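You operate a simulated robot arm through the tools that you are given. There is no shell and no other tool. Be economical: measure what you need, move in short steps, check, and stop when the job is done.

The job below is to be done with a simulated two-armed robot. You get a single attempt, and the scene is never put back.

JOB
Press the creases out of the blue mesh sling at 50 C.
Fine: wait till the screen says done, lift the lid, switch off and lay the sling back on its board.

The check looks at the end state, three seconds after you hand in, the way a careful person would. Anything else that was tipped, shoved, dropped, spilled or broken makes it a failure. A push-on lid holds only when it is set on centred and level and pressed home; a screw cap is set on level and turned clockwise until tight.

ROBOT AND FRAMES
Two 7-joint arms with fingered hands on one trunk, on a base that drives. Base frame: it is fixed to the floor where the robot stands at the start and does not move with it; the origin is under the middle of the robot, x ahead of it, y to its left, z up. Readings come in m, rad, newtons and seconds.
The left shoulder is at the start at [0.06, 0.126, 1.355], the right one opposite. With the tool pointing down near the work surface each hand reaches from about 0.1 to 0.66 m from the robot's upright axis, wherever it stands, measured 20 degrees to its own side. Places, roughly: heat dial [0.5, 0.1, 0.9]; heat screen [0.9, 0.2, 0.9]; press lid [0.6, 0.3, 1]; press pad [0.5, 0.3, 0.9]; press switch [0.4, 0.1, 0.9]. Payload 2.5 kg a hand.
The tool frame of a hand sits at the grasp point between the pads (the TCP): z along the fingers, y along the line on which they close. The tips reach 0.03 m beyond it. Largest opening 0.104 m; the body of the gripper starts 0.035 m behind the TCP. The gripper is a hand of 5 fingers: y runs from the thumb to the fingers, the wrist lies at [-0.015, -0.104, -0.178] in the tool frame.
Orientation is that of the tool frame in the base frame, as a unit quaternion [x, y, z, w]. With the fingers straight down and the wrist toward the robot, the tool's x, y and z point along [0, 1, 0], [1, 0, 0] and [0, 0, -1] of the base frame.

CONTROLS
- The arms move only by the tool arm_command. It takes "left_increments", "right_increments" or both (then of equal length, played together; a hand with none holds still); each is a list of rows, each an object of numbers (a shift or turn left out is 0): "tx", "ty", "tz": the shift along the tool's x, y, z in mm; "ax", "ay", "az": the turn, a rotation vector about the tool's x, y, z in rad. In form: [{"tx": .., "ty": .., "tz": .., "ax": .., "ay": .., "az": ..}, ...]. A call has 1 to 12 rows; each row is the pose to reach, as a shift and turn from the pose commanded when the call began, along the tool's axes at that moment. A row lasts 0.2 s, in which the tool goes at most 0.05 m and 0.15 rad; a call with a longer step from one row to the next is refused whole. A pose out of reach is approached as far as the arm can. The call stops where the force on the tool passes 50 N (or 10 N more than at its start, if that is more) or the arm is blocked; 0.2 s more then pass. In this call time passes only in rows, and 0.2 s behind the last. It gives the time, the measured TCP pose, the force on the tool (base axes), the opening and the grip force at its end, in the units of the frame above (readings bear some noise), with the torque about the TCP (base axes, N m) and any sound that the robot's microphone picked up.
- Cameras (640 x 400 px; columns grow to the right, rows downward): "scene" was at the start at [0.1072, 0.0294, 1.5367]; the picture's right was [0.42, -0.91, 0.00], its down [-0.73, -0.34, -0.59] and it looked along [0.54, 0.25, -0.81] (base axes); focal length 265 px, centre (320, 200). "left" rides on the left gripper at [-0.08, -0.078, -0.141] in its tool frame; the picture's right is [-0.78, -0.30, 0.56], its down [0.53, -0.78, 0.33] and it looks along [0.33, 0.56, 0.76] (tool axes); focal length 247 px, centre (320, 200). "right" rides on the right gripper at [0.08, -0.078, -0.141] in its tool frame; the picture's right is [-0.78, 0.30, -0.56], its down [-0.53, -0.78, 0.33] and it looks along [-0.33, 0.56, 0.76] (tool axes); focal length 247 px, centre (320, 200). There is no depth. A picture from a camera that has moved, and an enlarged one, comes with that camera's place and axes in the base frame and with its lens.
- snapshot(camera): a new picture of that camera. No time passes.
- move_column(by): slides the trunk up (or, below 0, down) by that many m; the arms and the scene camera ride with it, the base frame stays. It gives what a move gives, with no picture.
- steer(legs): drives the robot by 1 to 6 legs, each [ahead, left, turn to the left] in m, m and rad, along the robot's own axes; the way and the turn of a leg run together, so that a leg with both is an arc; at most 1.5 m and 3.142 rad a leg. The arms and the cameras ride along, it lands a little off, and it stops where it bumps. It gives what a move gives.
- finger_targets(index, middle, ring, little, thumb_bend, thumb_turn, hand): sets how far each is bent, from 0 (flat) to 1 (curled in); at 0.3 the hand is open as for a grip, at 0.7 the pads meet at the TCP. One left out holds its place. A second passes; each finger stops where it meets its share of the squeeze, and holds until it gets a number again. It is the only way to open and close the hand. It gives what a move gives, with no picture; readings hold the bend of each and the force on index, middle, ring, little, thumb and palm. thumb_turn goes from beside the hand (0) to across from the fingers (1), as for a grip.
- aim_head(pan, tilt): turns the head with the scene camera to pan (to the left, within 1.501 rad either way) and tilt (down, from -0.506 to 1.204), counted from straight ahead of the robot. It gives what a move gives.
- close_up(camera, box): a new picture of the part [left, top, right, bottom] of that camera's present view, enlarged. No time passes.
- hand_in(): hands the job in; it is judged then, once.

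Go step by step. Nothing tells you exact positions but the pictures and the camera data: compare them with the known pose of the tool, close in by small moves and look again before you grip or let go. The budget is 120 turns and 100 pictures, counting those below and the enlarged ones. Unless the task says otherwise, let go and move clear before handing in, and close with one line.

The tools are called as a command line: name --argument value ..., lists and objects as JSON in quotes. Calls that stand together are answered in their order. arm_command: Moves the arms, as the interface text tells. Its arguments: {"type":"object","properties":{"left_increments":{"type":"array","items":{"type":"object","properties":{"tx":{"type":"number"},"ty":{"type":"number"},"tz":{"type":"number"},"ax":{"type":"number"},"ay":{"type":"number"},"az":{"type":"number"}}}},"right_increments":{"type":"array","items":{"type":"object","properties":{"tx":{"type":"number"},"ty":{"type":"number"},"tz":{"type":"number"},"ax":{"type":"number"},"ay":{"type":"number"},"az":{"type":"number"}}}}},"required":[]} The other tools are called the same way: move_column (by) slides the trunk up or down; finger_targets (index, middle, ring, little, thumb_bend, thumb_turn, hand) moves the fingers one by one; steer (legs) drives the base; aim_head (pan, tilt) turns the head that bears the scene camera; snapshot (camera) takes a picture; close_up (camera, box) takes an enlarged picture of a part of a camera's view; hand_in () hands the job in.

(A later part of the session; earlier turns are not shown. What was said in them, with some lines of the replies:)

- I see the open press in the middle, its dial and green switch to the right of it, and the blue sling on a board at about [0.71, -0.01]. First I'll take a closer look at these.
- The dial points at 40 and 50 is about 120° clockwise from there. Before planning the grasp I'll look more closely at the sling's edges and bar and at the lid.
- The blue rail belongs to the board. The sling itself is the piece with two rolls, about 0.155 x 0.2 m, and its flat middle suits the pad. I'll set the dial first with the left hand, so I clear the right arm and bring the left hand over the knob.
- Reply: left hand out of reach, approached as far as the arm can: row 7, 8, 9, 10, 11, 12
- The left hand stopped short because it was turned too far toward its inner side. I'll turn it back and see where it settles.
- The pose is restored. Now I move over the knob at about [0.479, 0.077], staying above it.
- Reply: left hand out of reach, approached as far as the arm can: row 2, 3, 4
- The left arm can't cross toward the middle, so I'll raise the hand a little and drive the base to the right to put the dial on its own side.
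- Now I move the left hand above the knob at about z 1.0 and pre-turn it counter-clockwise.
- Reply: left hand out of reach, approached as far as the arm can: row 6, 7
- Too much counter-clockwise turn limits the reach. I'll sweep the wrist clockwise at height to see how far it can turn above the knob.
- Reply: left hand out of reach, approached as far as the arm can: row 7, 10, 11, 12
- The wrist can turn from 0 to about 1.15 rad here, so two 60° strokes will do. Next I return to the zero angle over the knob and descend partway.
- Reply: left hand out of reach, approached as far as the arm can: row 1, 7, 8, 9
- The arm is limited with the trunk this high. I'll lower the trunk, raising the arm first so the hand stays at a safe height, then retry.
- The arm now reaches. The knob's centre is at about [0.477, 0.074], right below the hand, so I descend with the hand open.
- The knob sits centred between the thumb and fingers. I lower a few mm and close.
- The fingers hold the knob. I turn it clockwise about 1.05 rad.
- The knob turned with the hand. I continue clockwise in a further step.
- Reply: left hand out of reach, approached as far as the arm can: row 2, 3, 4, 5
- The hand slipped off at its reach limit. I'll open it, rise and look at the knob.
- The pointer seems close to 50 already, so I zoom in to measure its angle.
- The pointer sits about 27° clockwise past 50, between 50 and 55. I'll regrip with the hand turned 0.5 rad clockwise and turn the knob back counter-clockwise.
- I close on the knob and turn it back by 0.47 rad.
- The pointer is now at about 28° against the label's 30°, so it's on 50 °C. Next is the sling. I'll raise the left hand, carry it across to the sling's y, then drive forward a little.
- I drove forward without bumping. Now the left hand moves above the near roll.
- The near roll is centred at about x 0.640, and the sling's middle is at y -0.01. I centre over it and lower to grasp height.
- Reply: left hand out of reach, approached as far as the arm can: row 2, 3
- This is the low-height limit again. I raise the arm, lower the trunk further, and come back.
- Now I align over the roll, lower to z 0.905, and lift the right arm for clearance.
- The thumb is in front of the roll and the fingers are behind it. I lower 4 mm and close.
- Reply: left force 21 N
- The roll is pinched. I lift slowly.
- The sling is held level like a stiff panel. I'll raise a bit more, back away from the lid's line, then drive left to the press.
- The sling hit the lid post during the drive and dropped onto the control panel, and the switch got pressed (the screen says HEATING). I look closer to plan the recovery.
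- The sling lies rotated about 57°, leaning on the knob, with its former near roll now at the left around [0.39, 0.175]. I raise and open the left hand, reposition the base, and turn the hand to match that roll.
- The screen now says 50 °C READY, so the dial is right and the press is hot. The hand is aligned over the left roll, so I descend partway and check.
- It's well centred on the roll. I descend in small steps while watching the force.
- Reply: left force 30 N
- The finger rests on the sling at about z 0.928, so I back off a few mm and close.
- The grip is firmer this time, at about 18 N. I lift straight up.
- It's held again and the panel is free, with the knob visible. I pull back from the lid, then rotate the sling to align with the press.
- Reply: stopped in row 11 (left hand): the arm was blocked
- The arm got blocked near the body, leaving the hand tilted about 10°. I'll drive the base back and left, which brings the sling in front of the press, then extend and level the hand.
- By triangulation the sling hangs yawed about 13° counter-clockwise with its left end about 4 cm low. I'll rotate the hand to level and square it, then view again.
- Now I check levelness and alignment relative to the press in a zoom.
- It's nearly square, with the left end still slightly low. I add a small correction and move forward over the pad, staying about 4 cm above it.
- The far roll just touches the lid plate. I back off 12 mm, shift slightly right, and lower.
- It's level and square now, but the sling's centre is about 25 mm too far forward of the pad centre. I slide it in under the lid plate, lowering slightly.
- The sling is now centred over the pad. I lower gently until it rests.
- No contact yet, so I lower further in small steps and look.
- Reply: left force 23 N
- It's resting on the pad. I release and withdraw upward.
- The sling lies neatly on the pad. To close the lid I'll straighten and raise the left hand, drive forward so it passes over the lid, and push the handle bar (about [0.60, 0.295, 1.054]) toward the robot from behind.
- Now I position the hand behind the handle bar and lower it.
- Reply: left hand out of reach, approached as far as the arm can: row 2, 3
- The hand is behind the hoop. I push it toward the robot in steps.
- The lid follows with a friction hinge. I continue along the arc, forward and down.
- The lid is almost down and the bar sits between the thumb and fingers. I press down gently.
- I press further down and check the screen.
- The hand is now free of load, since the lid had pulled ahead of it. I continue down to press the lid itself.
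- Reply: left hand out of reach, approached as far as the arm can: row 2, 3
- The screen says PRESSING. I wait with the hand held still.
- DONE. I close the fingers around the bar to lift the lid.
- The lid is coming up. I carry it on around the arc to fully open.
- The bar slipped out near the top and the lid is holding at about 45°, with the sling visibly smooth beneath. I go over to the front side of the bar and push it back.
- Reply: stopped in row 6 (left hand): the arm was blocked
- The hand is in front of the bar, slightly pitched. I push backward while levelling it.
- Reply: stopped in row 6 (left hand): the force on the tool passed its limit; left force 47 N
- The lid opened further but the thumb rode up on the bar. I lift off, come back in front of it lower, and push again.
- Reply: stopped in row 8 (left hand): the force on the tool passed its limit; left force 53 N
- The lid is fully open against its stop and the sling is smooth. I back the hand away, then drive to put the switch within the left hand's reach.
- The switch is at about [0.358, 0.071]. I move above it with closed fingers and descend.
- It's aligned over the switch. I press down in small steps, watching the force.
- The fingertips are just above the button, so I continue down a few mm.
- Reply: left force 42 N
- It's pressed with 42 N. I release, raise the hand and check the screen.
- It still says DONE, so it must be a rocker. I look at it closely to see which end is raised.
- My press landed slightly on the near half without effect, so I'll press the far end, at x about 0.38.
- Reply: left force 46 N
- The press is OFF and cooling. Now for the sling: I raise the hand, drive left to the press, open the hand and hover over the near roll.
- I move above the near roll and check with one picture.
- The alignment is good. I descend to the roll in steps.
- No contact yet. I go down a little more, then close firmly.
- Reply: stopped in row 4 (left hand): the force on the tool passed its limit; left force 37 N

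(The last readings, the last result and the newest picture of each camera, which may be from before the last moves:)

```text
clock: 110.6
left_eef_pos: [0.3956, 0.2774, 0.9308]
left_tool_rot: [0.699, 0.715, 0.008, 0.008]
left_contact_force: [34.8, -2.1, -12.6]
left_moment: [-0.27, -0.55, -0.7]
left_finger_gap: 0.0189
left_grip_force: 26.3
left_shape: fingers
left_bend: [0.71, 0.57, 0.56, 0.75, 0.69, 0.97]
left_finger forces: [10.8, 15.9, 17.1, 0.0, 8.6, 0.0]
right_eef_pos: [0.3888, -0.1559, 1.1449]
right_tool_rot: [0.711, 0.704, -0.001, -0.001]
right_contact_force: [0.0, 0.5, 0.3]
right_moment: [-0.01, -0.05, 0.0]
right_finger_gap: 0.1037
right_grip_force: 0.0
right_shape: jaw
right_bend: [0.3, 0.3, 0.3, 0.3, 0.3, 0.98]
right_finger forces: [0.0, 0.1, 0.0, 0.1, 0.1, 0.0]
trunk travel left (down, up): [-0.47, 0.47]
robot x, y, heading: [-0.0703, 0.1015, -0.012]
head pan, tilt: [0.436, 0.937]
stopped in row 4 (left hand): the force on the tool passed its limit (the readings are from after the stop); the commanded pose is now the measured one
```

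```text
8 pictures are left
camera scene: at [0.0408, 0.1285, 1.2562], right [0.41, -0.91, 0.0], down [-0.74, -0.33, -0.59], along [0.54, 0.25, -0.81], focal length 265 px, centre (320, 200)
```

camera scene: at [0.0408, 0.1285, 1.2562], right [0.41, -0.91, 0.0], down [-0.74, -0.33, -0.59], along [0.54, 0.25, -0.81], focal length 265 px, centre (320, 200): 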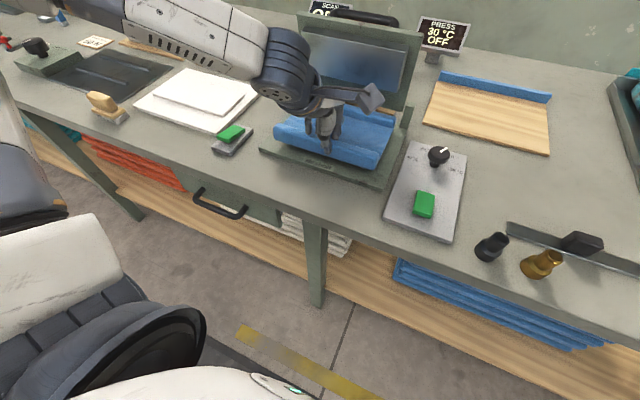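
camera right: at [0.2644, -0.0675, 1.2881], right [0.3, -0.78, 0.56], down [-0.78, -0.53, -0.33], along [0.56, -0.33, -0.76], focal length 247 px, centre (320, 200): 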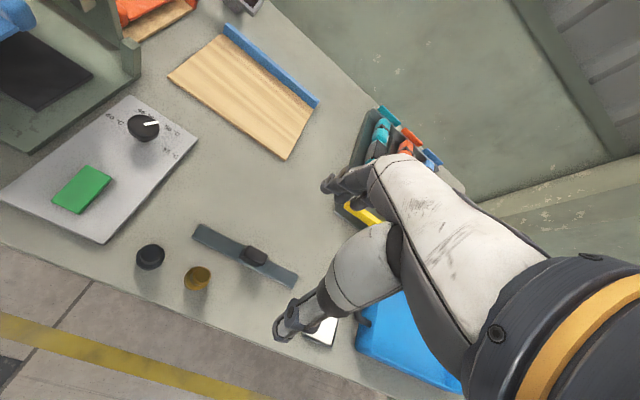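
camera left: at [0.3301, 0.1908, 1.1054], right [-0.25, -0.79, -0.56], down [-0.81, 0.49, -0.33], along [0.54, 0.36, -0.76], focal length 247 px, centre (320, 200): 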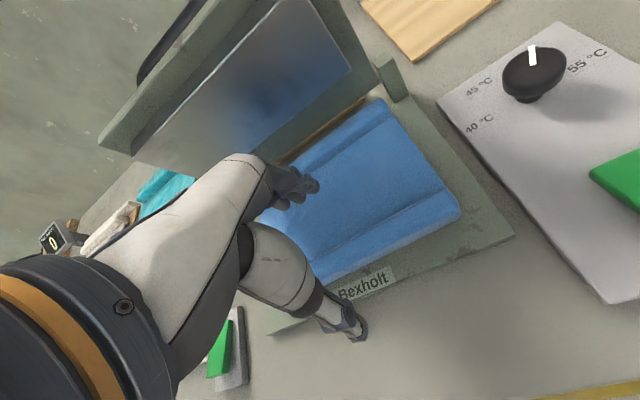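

The far roll is catching behind the pad, so I must lift more before pulling back. I relax forward a bit, lift, then pull.

arm_command --left_increments '[{"ty": 8}, {"ty": 9, "tz": -8}, {"ty": 9, "tz": -18}]'

close_up --camera "scene" --box '[240, 60, 430, 200]'

```text
clock: 111.4
left_eef_pos: [0.3952, 0.2762, 0.947]
left_tool_rot: [0.698, 0.716, 0.002, 0.004]
left_contact_force: [-1.5, 0.6, -1.9]
left_moment: [-0.02, 0.15, -0.03]
left_finger_gap: 0.0184
left_grip_force: 16.5
left_shape: fingers
left_bend: [0.73, 0.74, 0.74, 0.75, 0.63, 0.93]
left_finger forces: [9.8, 5.6, 0.1, 0.1, 17.4, 0.1]
right_eef_pos: [0.386, -0.1551, 1.1462]
right_tool_rot: [0.71, 0.704, 0.0, -0.001]
right_contact_force: [-0.1, -0.9, 0.2]
right_moment: [0.0, 0.01, 0.02]
right_finger_gap: 0.1036
right_grip_force: 0.0
right_shape: jaw
right_bend: [0.3, 0.3, 0.3, 0.3, 0.3, 0.98]
right_finger forces: [0.1, 0.0, 0.0, 0.0, 0.1, 0.0]
trunk travel left (down, up): [-0.47, 0.47]
robot x, y, heading: [-0.0723, 0.1036, -0.006]
head pan, tilt: [0.436, 0.937]
```

```text
2.86 times, centred on (335, 130) of scene
camera zoom: at [0.037, 0.1285, 1.2567], right [0.42, -0.91, 0.0], down [-0.73, -0.33, -0.59], along [0.54, 0.25, -0.81], focal length 758 px, centre (277, 400)
```

zoom: 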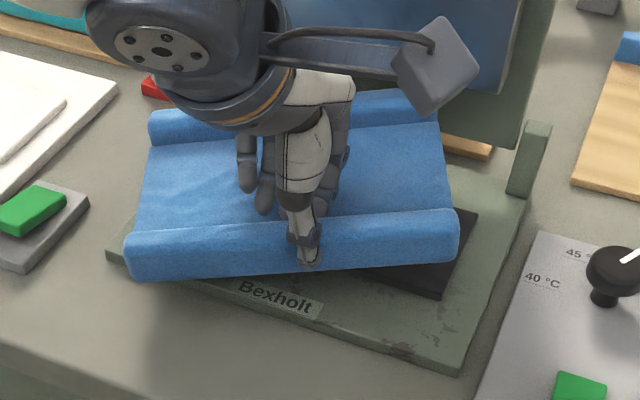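

The sling is free and held level, but yawed about 28° in the hand. I drive back out of the press, raise it, and rotate the hand clockwise to square it.

steer --legs '[[-0.1, 0, 0]]'

arm_command --left_increments '[{"tz": -20}, {"tz": -45}, {"tz": -75}, {"tz": -85, "az": 0.1}, {"tz": -85, "az": 0.2}, {"tz": -85, "az": 0.3}, {"tz": -85, "az": 0.4}, {"tz": -85, "az": 0.48}]'

steer --legs '[[0, -0.29, 0]]'

snapshot --camera "scene"

```text
clock: 112.6
left_eef_pos: [0.298, 0.2762, 0.9487]
left_tool_rot: [0.7, 0.714, 0.004, 0.006]
left_contact_force: [-0.3, -0.1, -1.6]
left_moment: [-0.07, 0.07, 0.0]
left_finger_gap: 0.0184
left_grip_force: 16.4
left_shape: fingers
left_bend: [0.73, 0.74, 0.74, 0.75, 0.63, 0.93]
left_finger forces: [11.0, 5.6, 0.1, 0.1, 16.7, 0.0]
right_eef_pos: [0.2862, -0.1547, 1.1478]
right_tool_rot: [0.711, 0.703, 0.0, 0.0]
right_contact_force: [0.3, -0.2, -0.4]
right_moment: [0.01, 0.01, 0.04]
right_finger_gap: 0.1038
right_grip_force: 0.0
right_shape: jaw
right_bend: [0.3, 0.3, 0.3, 0.3, 0.3, 0.98]
right_finger forces: [0.0, 0.0, 0.0, 0.1, 0.0, 0.0]
trunk travel left (down, up): [-0.47, 0.47]
robot x, y, heading: [-0.1687, 0.1028, -0.013]
head pan, tilt: [0.436, 0.937]
```

```text
clock: 114.4
left_eef_pos: [0.2965, 0.2764, 1.0329]
left_tool_rot: [0.849, 0.528, 0.004, 0.004]
left_contact_force: [0.2, -0.2, -2.1]
left_moment: [-0.01, 0.08, 0.01]
left_finger_gap: 0.0184
left_grip_force: 16.3
left_shape: fingers
left_bend: [0.73, 0.74, 0.74, 0.75, 0.63, 0.93]
left_finger forces: [10.9, 5.7, 0.1, 0.0, 16.6, 0.0]
right_eef_pos: [0.2863, -0.1553, 1.1469]
right_tool_rot: [0.711, 0.703, 0.0, 0.0]
right_contact_force: [-0.1, 0.7, 0.0]
right_moment: [0.0, -0.03, -0.02]
right_finger_gap: 0.1035
right_grip_force: 0.0
right_shape: jaw
right_bend: [0.3, 0.3, 0.3, 0.3, 0.3, 0.98]
right_finger forces: [0.1, 0.1, 0.1, 0.0, 0.0, 0.0]
trunk travel left (down, up): [-0.47, 0.47]
robot x, y, heading: [-0.1714, 0.1027, -0.013]
head pan, tilt: [0.436, 0.937]
```

```text
clock: 116.4
left_eef_pos: [0.2948, -0.0188, 1.0323]
left_tool_rot: [0.85, 0.526, 0.006, 0.003]
left_contact_force: [0.3, 0.5, -1.8]
left_moment: [-0.03, 0.1, -0.01]
left_finger_gap: 0.0184
left_grip_force: 16.4
left_shape: fingers
left_bend: [0.73, 0.74, 0.74, 0.75, 0.63, 0.93]
left_finger forces: [10.9, 5.7, 0.1, 0.0, 16.6, 0.1]
right_eef_pos: [0.2809, -0.4496, 1.1474]
right_tool_rot: [0.712, 0.702, 0.0, 0.0]
right_contact_force: [0.1, 0.1, 0.6]
right_moment: [-0.03, 0.01, 0.01]
right_finger_gap: 0.1038
right_grip_force: 0.0
right_shape: jaw
right_bend: [0.3, 0.3, 0.3, 0.3, 0.3, 0.98]
right_finger forces: [0.1, 0.0, 0.1, 0.0, 0.0, 0.0]
trunk travel left (down, up): [-0.47, 0.47]
robot x, y, heading: [-0.1729, -0.1907, -0.013]
head pan, tilt: [0.436, 0.937]
```

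```text
6 pictures are left
camera scene: at [-0.0654, -0.1647, 1.2567], right [0.41, -0.91, 0.0], down [-0.73, -0.33, -0.59], along [0.54, 0.24, -0.81], focal length 265 px, centre (320, 200)
```

scene: 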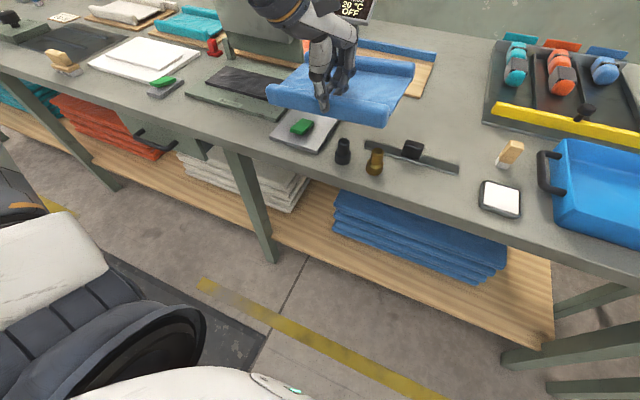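

The sling is level and square to within a few degrees. I drive forward toward the board, then extend to just above it.

steer --legs '[[0.26, 0, 0]]'

```text
clock: 118.3
left_eef_pos: [0.552, -0.0216, 1.0325]
left_tool_rot: [0.851, 0.526, 0.005, 0.004]
left_contact_force: [-0.3, -0.1, -1.5]
left_moment: [-0.05, 0.11, -0.04]
left_finger_gap: 0.0187
left_grip_force: 16.8
left_shape: fingers
left_bend: [0.73, 0.74, 0.74, 0.75, 0.63, 0.93]
left_finger forces: [10.8, 5.7, 0.1, 0.0, 16.6, 0.0]
right_eef_pos: [0.539, -0.4532, 1.1469]
right_tool_rot: [0.712, 0.702, 0.0, 0.001]
right_contact_force: [0.0, 0.0, -0.6]
right_moment: [-0.01, 0.06, 0.02]
right_finger_gap: 0.1037
right_grip_force: 0.0
right_shape: jaw
right_bend: [0.3, 0.3, 0.3, 0.3, 0.3, 0.98]
right_finger forces: [0.0, 0.1, 0.0, 0.0, 0.0, 0.1]
trunk travel left (down, up): [-0.47, 0.47]
robot x, y, heading: [0.0867, -0.1982, -0.016]
head pan, tilt: [0.436, 0.937]
```

arm_command --left_increments '[{"tx": 12, "ty": 23}, {"tx": 25, "ty": 47, "tz": 10}, {"tx": 37, "ty": 70, "tz": 25}, {"tx": 37, "ty": 70, "tz": 50}]'

close_up --camera "scene" --box '[220, 0, 500, 200]'

```text
clock: 119.3
left_eef_pos: [0.6318, -0.0205, 0.9846]
left_tool_rot: [0.85, 0.526, 0.006, 0.005]
left_contact_force: [-0.1, -0.1, -2.3]
left_moment: [-0.05, 0.1, 0.0]
left_finger_gap: 0.0181
left_grip_force: 15.9
left_shape: fingers
left_bend: [0.73, 0.74, 0.74, 0.75, 0.63, 0.93]
left_finger forces: [11.0, 5.5, 0.0, 0.1, 16.5, 0.0]
right_eef_pos: [0.5395, -0.4539, 1.147]
right_tool_rot: [0.712, 0.702, 0.0, 0.001]
right_contact_force: [-0.7, 0.5, -1.3]
right_moment: [-0.01, -0.03, -0.01]
right_finger_gap: 0.1037
right_grip_force: 0.1
right_shape: jaw
right_bend: [0.3, 0.3, 0.3, 0.3, 0.3, 0.98]
right_finger forces: [0.1, 0.1, 0.0, 0.1, 0.0, 0.1]
trunk travel left (down, up): [-0.47, 0.47]
robot x, y, heading: [0.0846, -0.1951, -0.012]
head pan, tilt: [0.436, 0.937]
```

```text
2.00 times, centred on (360, 100) of scene
camera zoom: at [0.1924, -0.168, 1.2567], right [0.41, -0.91, 0.0], down [-0.73, -0.33, -0.59], along [0.54, 0.24, -0.81], focal length 531 px, centre (240, 400)
```

zoom: 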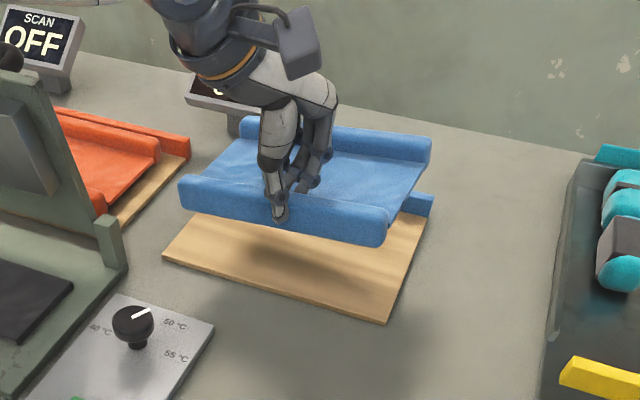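

It's well placed over the board, with the left end about 2 cm low. I level it and lower in steps.

arm_command --left_increments '[{"tx": 1, "ty": 2, "tz": 8, "ax": 0.02, "ay": 0.04}, {"tx": 1, "ty": 2, "tz": 18, "ax": 0.04, "ay": 0.08}, {"tx": 1, "ty": 2, "tz": 30, "ax": 0.04, "ay": 0.08}, {"tx": 1, "ty": 2, "tz": 38, "ax": 0.04, "ay": 0.08}]'

arm_command --left_increments '[{"tz": 5}, {"tz": 9}]'

```text
clock: 120.3
left_eef_pos: [0.633, -0.0208, 0.9445]
left_tool_rot: [0.849, 0.526, 0.028, -0.033]
left_contact_force: [0.1, 0.1, -1.3]
left_moment: [0.02, 0.13, -0.01]
left_finger_gap: 0.0185
left_grip_force: 16.9
left_shape: fingers
left_bend: [0.73, 0.74, 0.74, 0.75, 0.63, 0.93]
left_finger forces: [10.8, 5.6, 0.0, 0.0, 16.4, 0.0]
right_eef_pos: [0.5388, -0.4529, 1.1471]
right_tool_rot: [0.712, 0.702, 0.0, 0.0]
right_contact_force: [-0.2, 0.5, 0.3]
right_moment: [-0.02, -0.02, 0.02]
right_finger_gap: 0.1038
right_grip_force: 0.0
right_shape: jaw
right_bend: [0.3, 0.3, 0.3, 0.3, 0.3, 0.98]
right_finger forces: [0.1, 0.0, 0.0, 0.0, 0.0, 0.0]
trunk travel left (down, up): [-0.47, 0.47]
robot x, y, heading: [0.0853, -0.1932, -0.015]
head pan, tilt: [0.436, 0.937]
```

```text
clock: 120.9
left_eef_pos: [0.6335, -0.0187, 0.9369]
left_tool_rot: [0.85, 0.526, 0.029, -0.034]
left_contact_force: [0.2, 0.8, -1.8]
left_moment: [0.01, 0.09, 0.01]
left_finger_gap: 0.0183
left_grip_force: 16.9
left_shape: fingers
left_bend: [0.73, 0.74, 0.74, 0.75, 0.63, 0.93]
left_finger forces: [10.9, 5.6, 0.0, 0.1, 16.5, 0.1]
right_eef_pos: [0.5397, -0.4529, 1.1476]
right_tool_rot: [0.712, 0.702, 0.0, 0.001]
right_contact_force: [-0.9, -0.5, 0.0]
right_moment: [0.01, -0.01, -0.02]
right_finger_gap: 0.1037
right_grip_force: 0.1
right_shape: jaw
right_bend: [0.3, 0.3, 0.3, 0.3, 0.3, 0.98]
right_finger forces: [0.0, 0.0, 0.1, 0.0, 0.1, 0.0]
trunk travel left (down, up): [-0.47, 0.47]
robot x, y, heading: [0.0829, -0.1986, -0.018]
head pan, tilt: [0.436, 0.937]
```

No contact yet. I continue lowering in small steps.

arm_command --left_increments '[{"tz": 5}, {"tz": 10}]'

arm_command --left_increments '[{"tz": 4}, {"tz": 8}]'

close_up --camera "scene" --box '[220, 0, 500, 200]'

```text
clock: 121.5
left_eef_pos: [0.6342, -0.0195, 0.9273]
left_tool_rot: [0.849, 0.526, 0.028, -0.033]
left_contact_force: [0.3, 0.0, -1.7]
left_moment: [0.01, 0.08, -0.03]
left_finger_gap: 0.0184
left_grip_force: 16.2
left_shape: fingers
left_bend: [0.73, 0.74, 0.74, 0.75, 0.63, 0.93]
left_finger forces: [10.9, 5.6, 0.0, 0.0, 16.4, 0.0]
right_eef_pos: [0.5387, -0.4545, 1.1477]
right_tool_rot: [0.712, 0.702, 0.0, 0.001]
right_contact_force: [-0.9, 0.5, 0.7]
right_moment: [0.02, 0.05, 0.01]
right_finger_gap: 0.1036
right_grip_force: 0.0
right_shape: jaw
right_bend: [0.3, 0.3, 0.3, 0.3, 0.3, 0.98]
right_finger forces: [0.1, 0.0, 0.0, 0.0, 0.1, 0.0]
trunk travel left (down, up): [-0.47, 0.47]
robot x, y, heading: [0.0869, -0.1967, -0.018]
head pan, tilt: [0.436, 0.937]
```

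```text
clock: 122.1
left_eef_pos: [0.6351, -0.0179, 0.9191]
left_tool_rot: [0.849, 0.526, 0.028, -0.034]
left_contact_force: [0.1, 0.8, -1.1]
left_moment: [-0.03, 0.07, 0.0]
left_finger_gap: 0.0185
left_grip_force: 16.3
left_shape: fingers
left_bend: [0.73, 0.74, 0.74, 0.75, 0.63, 0.93]
left_finger forces: [10.9, 5.6, 0.0, 0.0, 16.5, 0.1]
right_eef_pos: [0.5391, -0.4536, 1.1461]
right_tool_rot: [0.712, 0.703, 0.0, 0.0]
right_contact_force: [-0.4, 0.1, 0.4]
right_moment: [-0.02, 0.01, -0.01]
right_finger_gap: 0.1039
right_grip_force: 0.1
right_shape: jaw
right_bend: [0.3, 0.3, 0.3, 0.3, 0.3, 0.98]
right_finger forces: [0.0, 0.0, 0.0, 0.1, 0.1, 0.0]
trunk travel left (down, up): [-0.47, 0.47]
robot x, y, heading: [0.0863, -0.1944, -0.017]
head pan, tilt: [0.436, 0.937]
```

```text
2.00 times, centred on (360, 100) of scene
camera zoom: at [0.1924, -0.1681, 1.2567], right [0.41, -0.91, 0.0], down [-0.73, -0.33, -0.59], along [0.54, 0.24, -0.81], focal length 531 px, centre (240, 400)
```

zoom: 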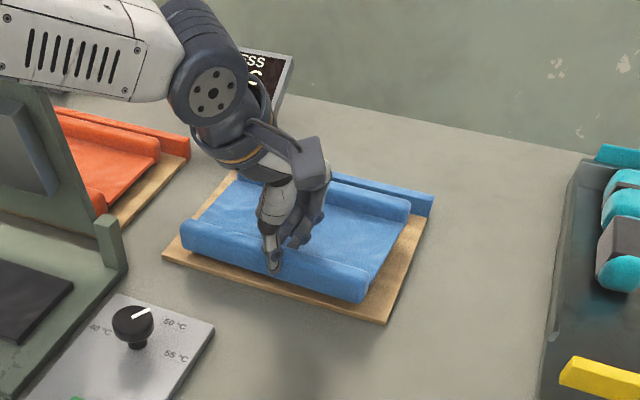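

It's nearly down and parallel with the board. I shift 6 mm right and lower until contact.

arm_command --left_increments '[{"tx": -5, "ty": 3, "tz": 2}, {"tx": -5, "ty": 3, "tz": 6}]'

arm_command --left_increments '[{"tz": 5}]'

```text
clock: 122.7
left_eef_pos: [0.6359, -0.0232, 0.9124]
left_tool_rot: [0.849, 0.526, 0.029, -0.034]
left_contact_force: [-0.5, 0.2, -2.4]
left_moment: [-0.02, 0.1, -0.02]
left_finger_gap: 0.0184
left_grip_force: 16.5
left_shape: fingers
left_bend: [0.73, 0.74, 0.74, 0.75, 0.63, 0.93]
left_finger forces: [10.8, 5.6, 0.0, 0.0, 16.6, 0.0]
right_eef_pos: [0.538, -0.4535, 1.1476]
right_tool_rot: [0.712, 0.702, 0.0, 0.0]
right_contact_force: [-0.2, 0.5, 0.2]
right_moment: [0.0, -0.02, -0.01]
right_finger_gap: 0.1038
right_grip_force: 0.1
right_shape: jaw
right_bend: [0.3, 0.3, 0.3, 0.3, 0.3, 0.98]
right_finger forces: [0.0, 0.0, 0.0, 0.0, 0.1, 0.0]
trunk travel left (down, up): [-0.47, 0.47]
robot x, y, heading: [0.0842, -0.1964, -0.015]
head pan, tilt: [0.436, 0.937]
```

```text
clock: 123.1
left_eef_pos: [0.636, -0.0223, 0.9077]
left_tool_rot: [0.85, 0.525, 0.028, -0.033]
left_contact_force: [-0.6, 0.0, -1.0]
left_moment: [0.03, 0.07, -0.03]
left_finger_gap: 0.0187
left_grip_force: 16.6
left_shape: fingers
left_bend: [0.73, 0.74, 0.74, 0.75, 0.63, 0.93]
left_finger forces: [10.4, 6.2, 0.1, 0.1, 16.6, 0.0]
right_eef_pos: [0.5395, -0.4531, 1.1478]
right_tool_rot: [0.712, 0.703, 0.0, 0.0]
right_contact_force: [-0.2, 0.2, 0.3]
right_moment: [0.02, 0.03, 0.0]
right_finger_gap: 0.1037
right_grip_force: 0.0
right_shape: jaw
right_bend: [0.3, 0.3, 0.3, 0.3, 0.3, 0.98]
right_finger forces: [0.0, 0.1, 0.1, 0.0, 0.0, 0.0]
trunk travel left (down, up): [-0.47, 0.47]
robot x, y, heading: [0.087, -0.1948, -0.017]
head pan, tilt: [0.436, 0.937]
```

arm_command --left_increments '[{"tz": 4}]'

arm_command --left_increments '[{"tz": 3}]'

```text
clock: 123.5
left_eef_pos: [0.6355, -0.0222, 0.9066]
left_tool_rot: [0.849, 0.526, 0.03, -0.032]
left_contact_force: [-0.9, 1.1, 7.3]
left_moment: [0.03, 0.25, -0.04]
left_finger_gap: 0.0187
left_grip_force: 17.6
left_shape: fingers
left_bend: [0.73, 0.74, 0.74, 0.75, 0.63, 0.93]
left_finger forces: [10.3, 6.8, 0.0, 0.1, 18.2, 0.0]
right_eef_pos: [0.5395, -0.4535, 1.1475]
right_tool_rot: [0.712, 0.702, 0.0, -0.001]
right_contact_force: [0.0, 0.3, 1.1]
right_moment: [0.03, 0.0, -0.01]
right_finger_gap: 0.1036
right_grip_force: 0.0
right_shape: jaw
right_bend: [0.3, 0.3, 0.3, 0.3, 0.3, 0.98]
right_finger forces: [0.1, 0.0, 0.1, 0.0, 0.0, 0.0]
trunk travel left (down, up): [-0.47, 0.47]
robot x, y, heading: [0.0848, -0.196, -0.015]
head pan, tilt: [0.436, 0.937]
```

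```text
clock: 123.9
left_eef_pos: [0.6363, -0.0245, 0.9062]
left_tool_rot: [0.849, 0.526, 0.033, -0.03]
left_contact_force: [0.1, 2.5, 20.8]
left_moment: [0.05, 0.37, 0.02]
left_finger_gap: 0.0185
left_grip_force: 19.2
left_shape: fingers
left_bend: [0.74, 0.74, 0.74, 0.75, 0.63, 0.93]
left_finger forces: [11.4, 7.5, 0.1, 0.1, 19.2, 0.0]
right_eef_pos: [0.5371, -0.4539, 1.1479]
right_tool_rot: [0.712, 0.702, 0.001, 0.001]
right_contact_force: [-0.3, 0.1, -0.8]
right_moment: [0.0, -0.03, -0.04]
right_finger_gap: 0.1037
right_grip_force: 0.0
right_shape: jaw
right_bend: [0.3, 0.3, 0.3, 0.3, 0.3, 0.98]
right_finger forces: [0.0, 0.1, 0.0, 0.0, 0.0, 0.0]
trunk travel left (down, up): [-0.47, 0.47]
robot x, y, heading: [0.0849, -0.1965, -0.016]
head pan, tilt: [0.436, 0.937]
```

It's resting on the board. I ease off slightly, open the hand and rise clear.

arm_command --left_increments '[{"tz": -4}]'

finger_targets --hand "left" --index 0.4 --middle 0.4 --ring 0.4 --little 0.4 --thumb_bend 0.4

arm_command --left_increments '[{"tz": -15}, {"tz": -40}, {"tz": -80}, {"tz": -120}, {"tz": -150}]'

steer --legs '[[-0.22, 0, 0]]'

snapshot --camera "scene"

```text
clock: 124.3
left_eef_pos: [0.6353, -0.0235, 0.9065]
left_tool_rot: [0.85, 0.525, 0.03, -0.033]
left_contact_force: [4.0, 0.4, 14.5]
left_moment: [0.03, 0.14, -0.01]
left_finger_gap: 0.0182
left_grip_force: 19.1
left_shape: fingers
left_bend: [0.74, 0.74, 0.74, 0.75, 0.63, 0.93]
left_finger forces: [13.2, 8.2, 0.0, 0.1, 16.9, 0.0]
right_eef_pos: [0.5384, -0.4553, 1.1476]
right_tool_rot: [0.712, 0.702, 0.0, 0.0]
right_contact_force: [-0.3, -0.2, 0.2]
right_moment: [-0.02, 0.03, 0.01]
right_finger_gap: 0.1036
right_grip_force: 0.1
right_shape: jaw
right_bend: [0.3, 0.3, 0.3, 0.3, 0.3, 0.98]
right_finger forces: [0.0, 0.0, 0.1, 0.1, 0.1, 0.0]
trunk travel left (down, up): [-0.47, 0.47]
robot x, y, heading: [0.0816, -0.198, -0.015]
head pan, tilt: [0.436, 0.937]
```

```text
clock: 125.3
left_eef_pos: [0.6338, -0.0235, 0.9076]
left_tool_rot: [0.849, 0.526, 0.031, -0.032]
left_contact_force: [-8.4, 2.9, 22.1]
left_moment: [-0.25, -0.21, -0.05]
left_finger_gap: 0.053
left_grip_force: 11.2
left_shape: fingers
left_bend: [0.53, 0.41, 0.4, 0.4, 0.4, 0.97]
left_finger forces: [18.9, 3.5, 0.0, 0.0, 0.1, 0.0]
right_eef_pos: [0.5352, -0.454, 1.148]
right_tool_rot: [0.712, 0.703, 0.002, 0.001]
right_contact_force: [0.3, 0.7, -0.9]
right_moment: [-0.02, 0.01, 0.02]
right_finger_gap: 0.1037
right_grip_force: 0.0
right_shape: jaw
right_bend: [0.3, 0.3, 0.3, 0.3, 0.3, 0.98]
right_finger forces: [0.0, 0.1, 0.0, 0.0, 0.0, 0.0]
trunk travel left (down, up): [-0.47, 0.47]
robot x, y, heading: [0.0837, -0.1957, -0.012]
head pan, tilt: [0.436, 0.937]
```

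```text
clock: 126.5
left_eef_pos: [0.6338, -0.0332, 1.0555]
left_tool_rot: [0.849, 0.526, 0.028, -0.034]
left_contact_force: [0.1, -0.8, -0.7]
left_moment: [0.01, 0.0, 0.02]
left_finger_gap: 0.0776
left_grip_force: 0.1
left_shape: fingers
left_bend: [0.4, 0.4, 0.4, 0.4, 0.4, 0.97]
left_finger forces: [0.0, 0.0, 0.0, 0.0, 0.0, 0.0]
right_eef_pos: [0.538, -0.4533, 1.1469]
right_tool_rot: [0.711, 0.703, 0.0, 0.0]
right_contact_force: [-0.6, 0.0, -0.3]
right_moment: [0.04, 0.0, 0.02]
right_finger_gap: 0.1036
right_grip_force: 0.1
right_shape: jaw
right_bend: [0.3, 0.3, 0.3, 0.3, 0.3, 0.98]
right_finger forces: [0.1, 0.0, 0.0, 0.0, 0.0, 0.0]
trunk travel left (down, up): [-0.47, 0.47]
robot x, y, heading: [0.082, -0.1939, -0.016]
head pan, tilt: [0.436, 0.937]
```

```text
clock: 128.1
left_eef_pos: [0.4181, -0.0336, 1.0555]
left_tool_rot: [0.851, 0.524, 0.029, -0.033]
left_contact_force: [-0.1, -0.4, -0.5]
left_moment: [0.02, 0.0, 0.02]
left_finger_gap: 0.0775
left_grip_force: 0.1
left_shape: fingers
left_bend: [0.4, 0.4, 0.4, 0.4, 0.4, 0.97]
left_finger forces: [0.0, 0.0, 0.1, 0.0, 0.0, 0.0]
right_eef_pos: [0.3226, -0.4513, 1.1469]
right_tool_rot: [0.713, 0.701, 0.0, -0.001]
right_contact_force: [-0.5, -0.4, -0.1]
right_moment: [0.0, 0.0, 0.0]
right_finger_gap: 0.1038
right_grip_force: 0.0
right_shape: jaw
right_bend: [0.3, 0.3, 0.3, 0.3, 0.3, 0.98]
right_finger forces: [0.1, 0.0, 0.1, 0.0, 0.1, 0.0]
trunk travel left (down, up): [-0.47, 0.47]
robot x, y, heading: [-0.1332, -0.1953, -0.014]
head pan, tilt: [0.436, 0.937]
```

```text
3 pictures are left
camera scene: at [-0.024, -0.1649, 1.2568], right [0.41, -0.91, 0.0], down [-0.74, -0.33, -0.59], along [0.54, 0.24, -0.81], focal length 265 px, centre (320, 200)
```

scene: 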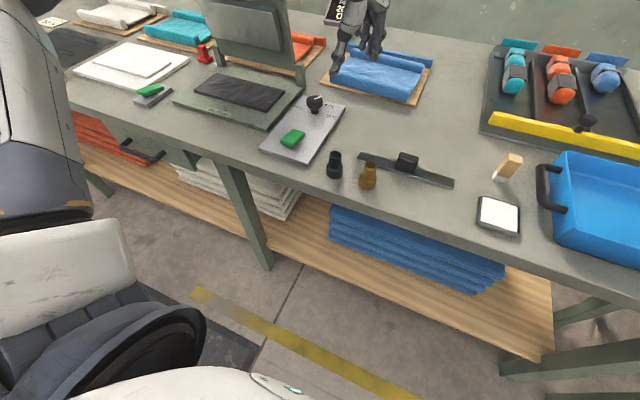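

The sling is on its board and the hand is clear. One closer look to verify.

close_up --camera "scene" --box '[240, 0, 460, 170]'

```text
2.35 times, centred on (350, 85) of scene
camera zoom: at [-0.024, -0.1649, 1.2568], right [0.41, -0.91, 0.0], down [-0.74, -0.33, -0.59], along [0.54, 0.24, -0.81], focal length 624 px, centre (249, 471)
```

zoom: 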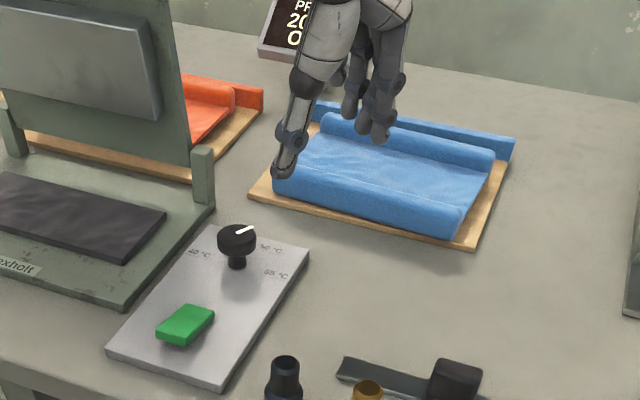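

The sling lies flat and smooth on its board, the press is off with its lid up, and both hands are clear, so I hand in.

hand_in

```text
The job is handed in.
```

I pressed the blue mesh sling at 50 °C until the screen said DONE, lifted the lid and switched the press off. The sling is back on its board with no creases showing. On the way to the press it hit the lid post and dropped onto the control panel, which switched the press on early; I picked it up again, and nothing else looked moved or damaged.
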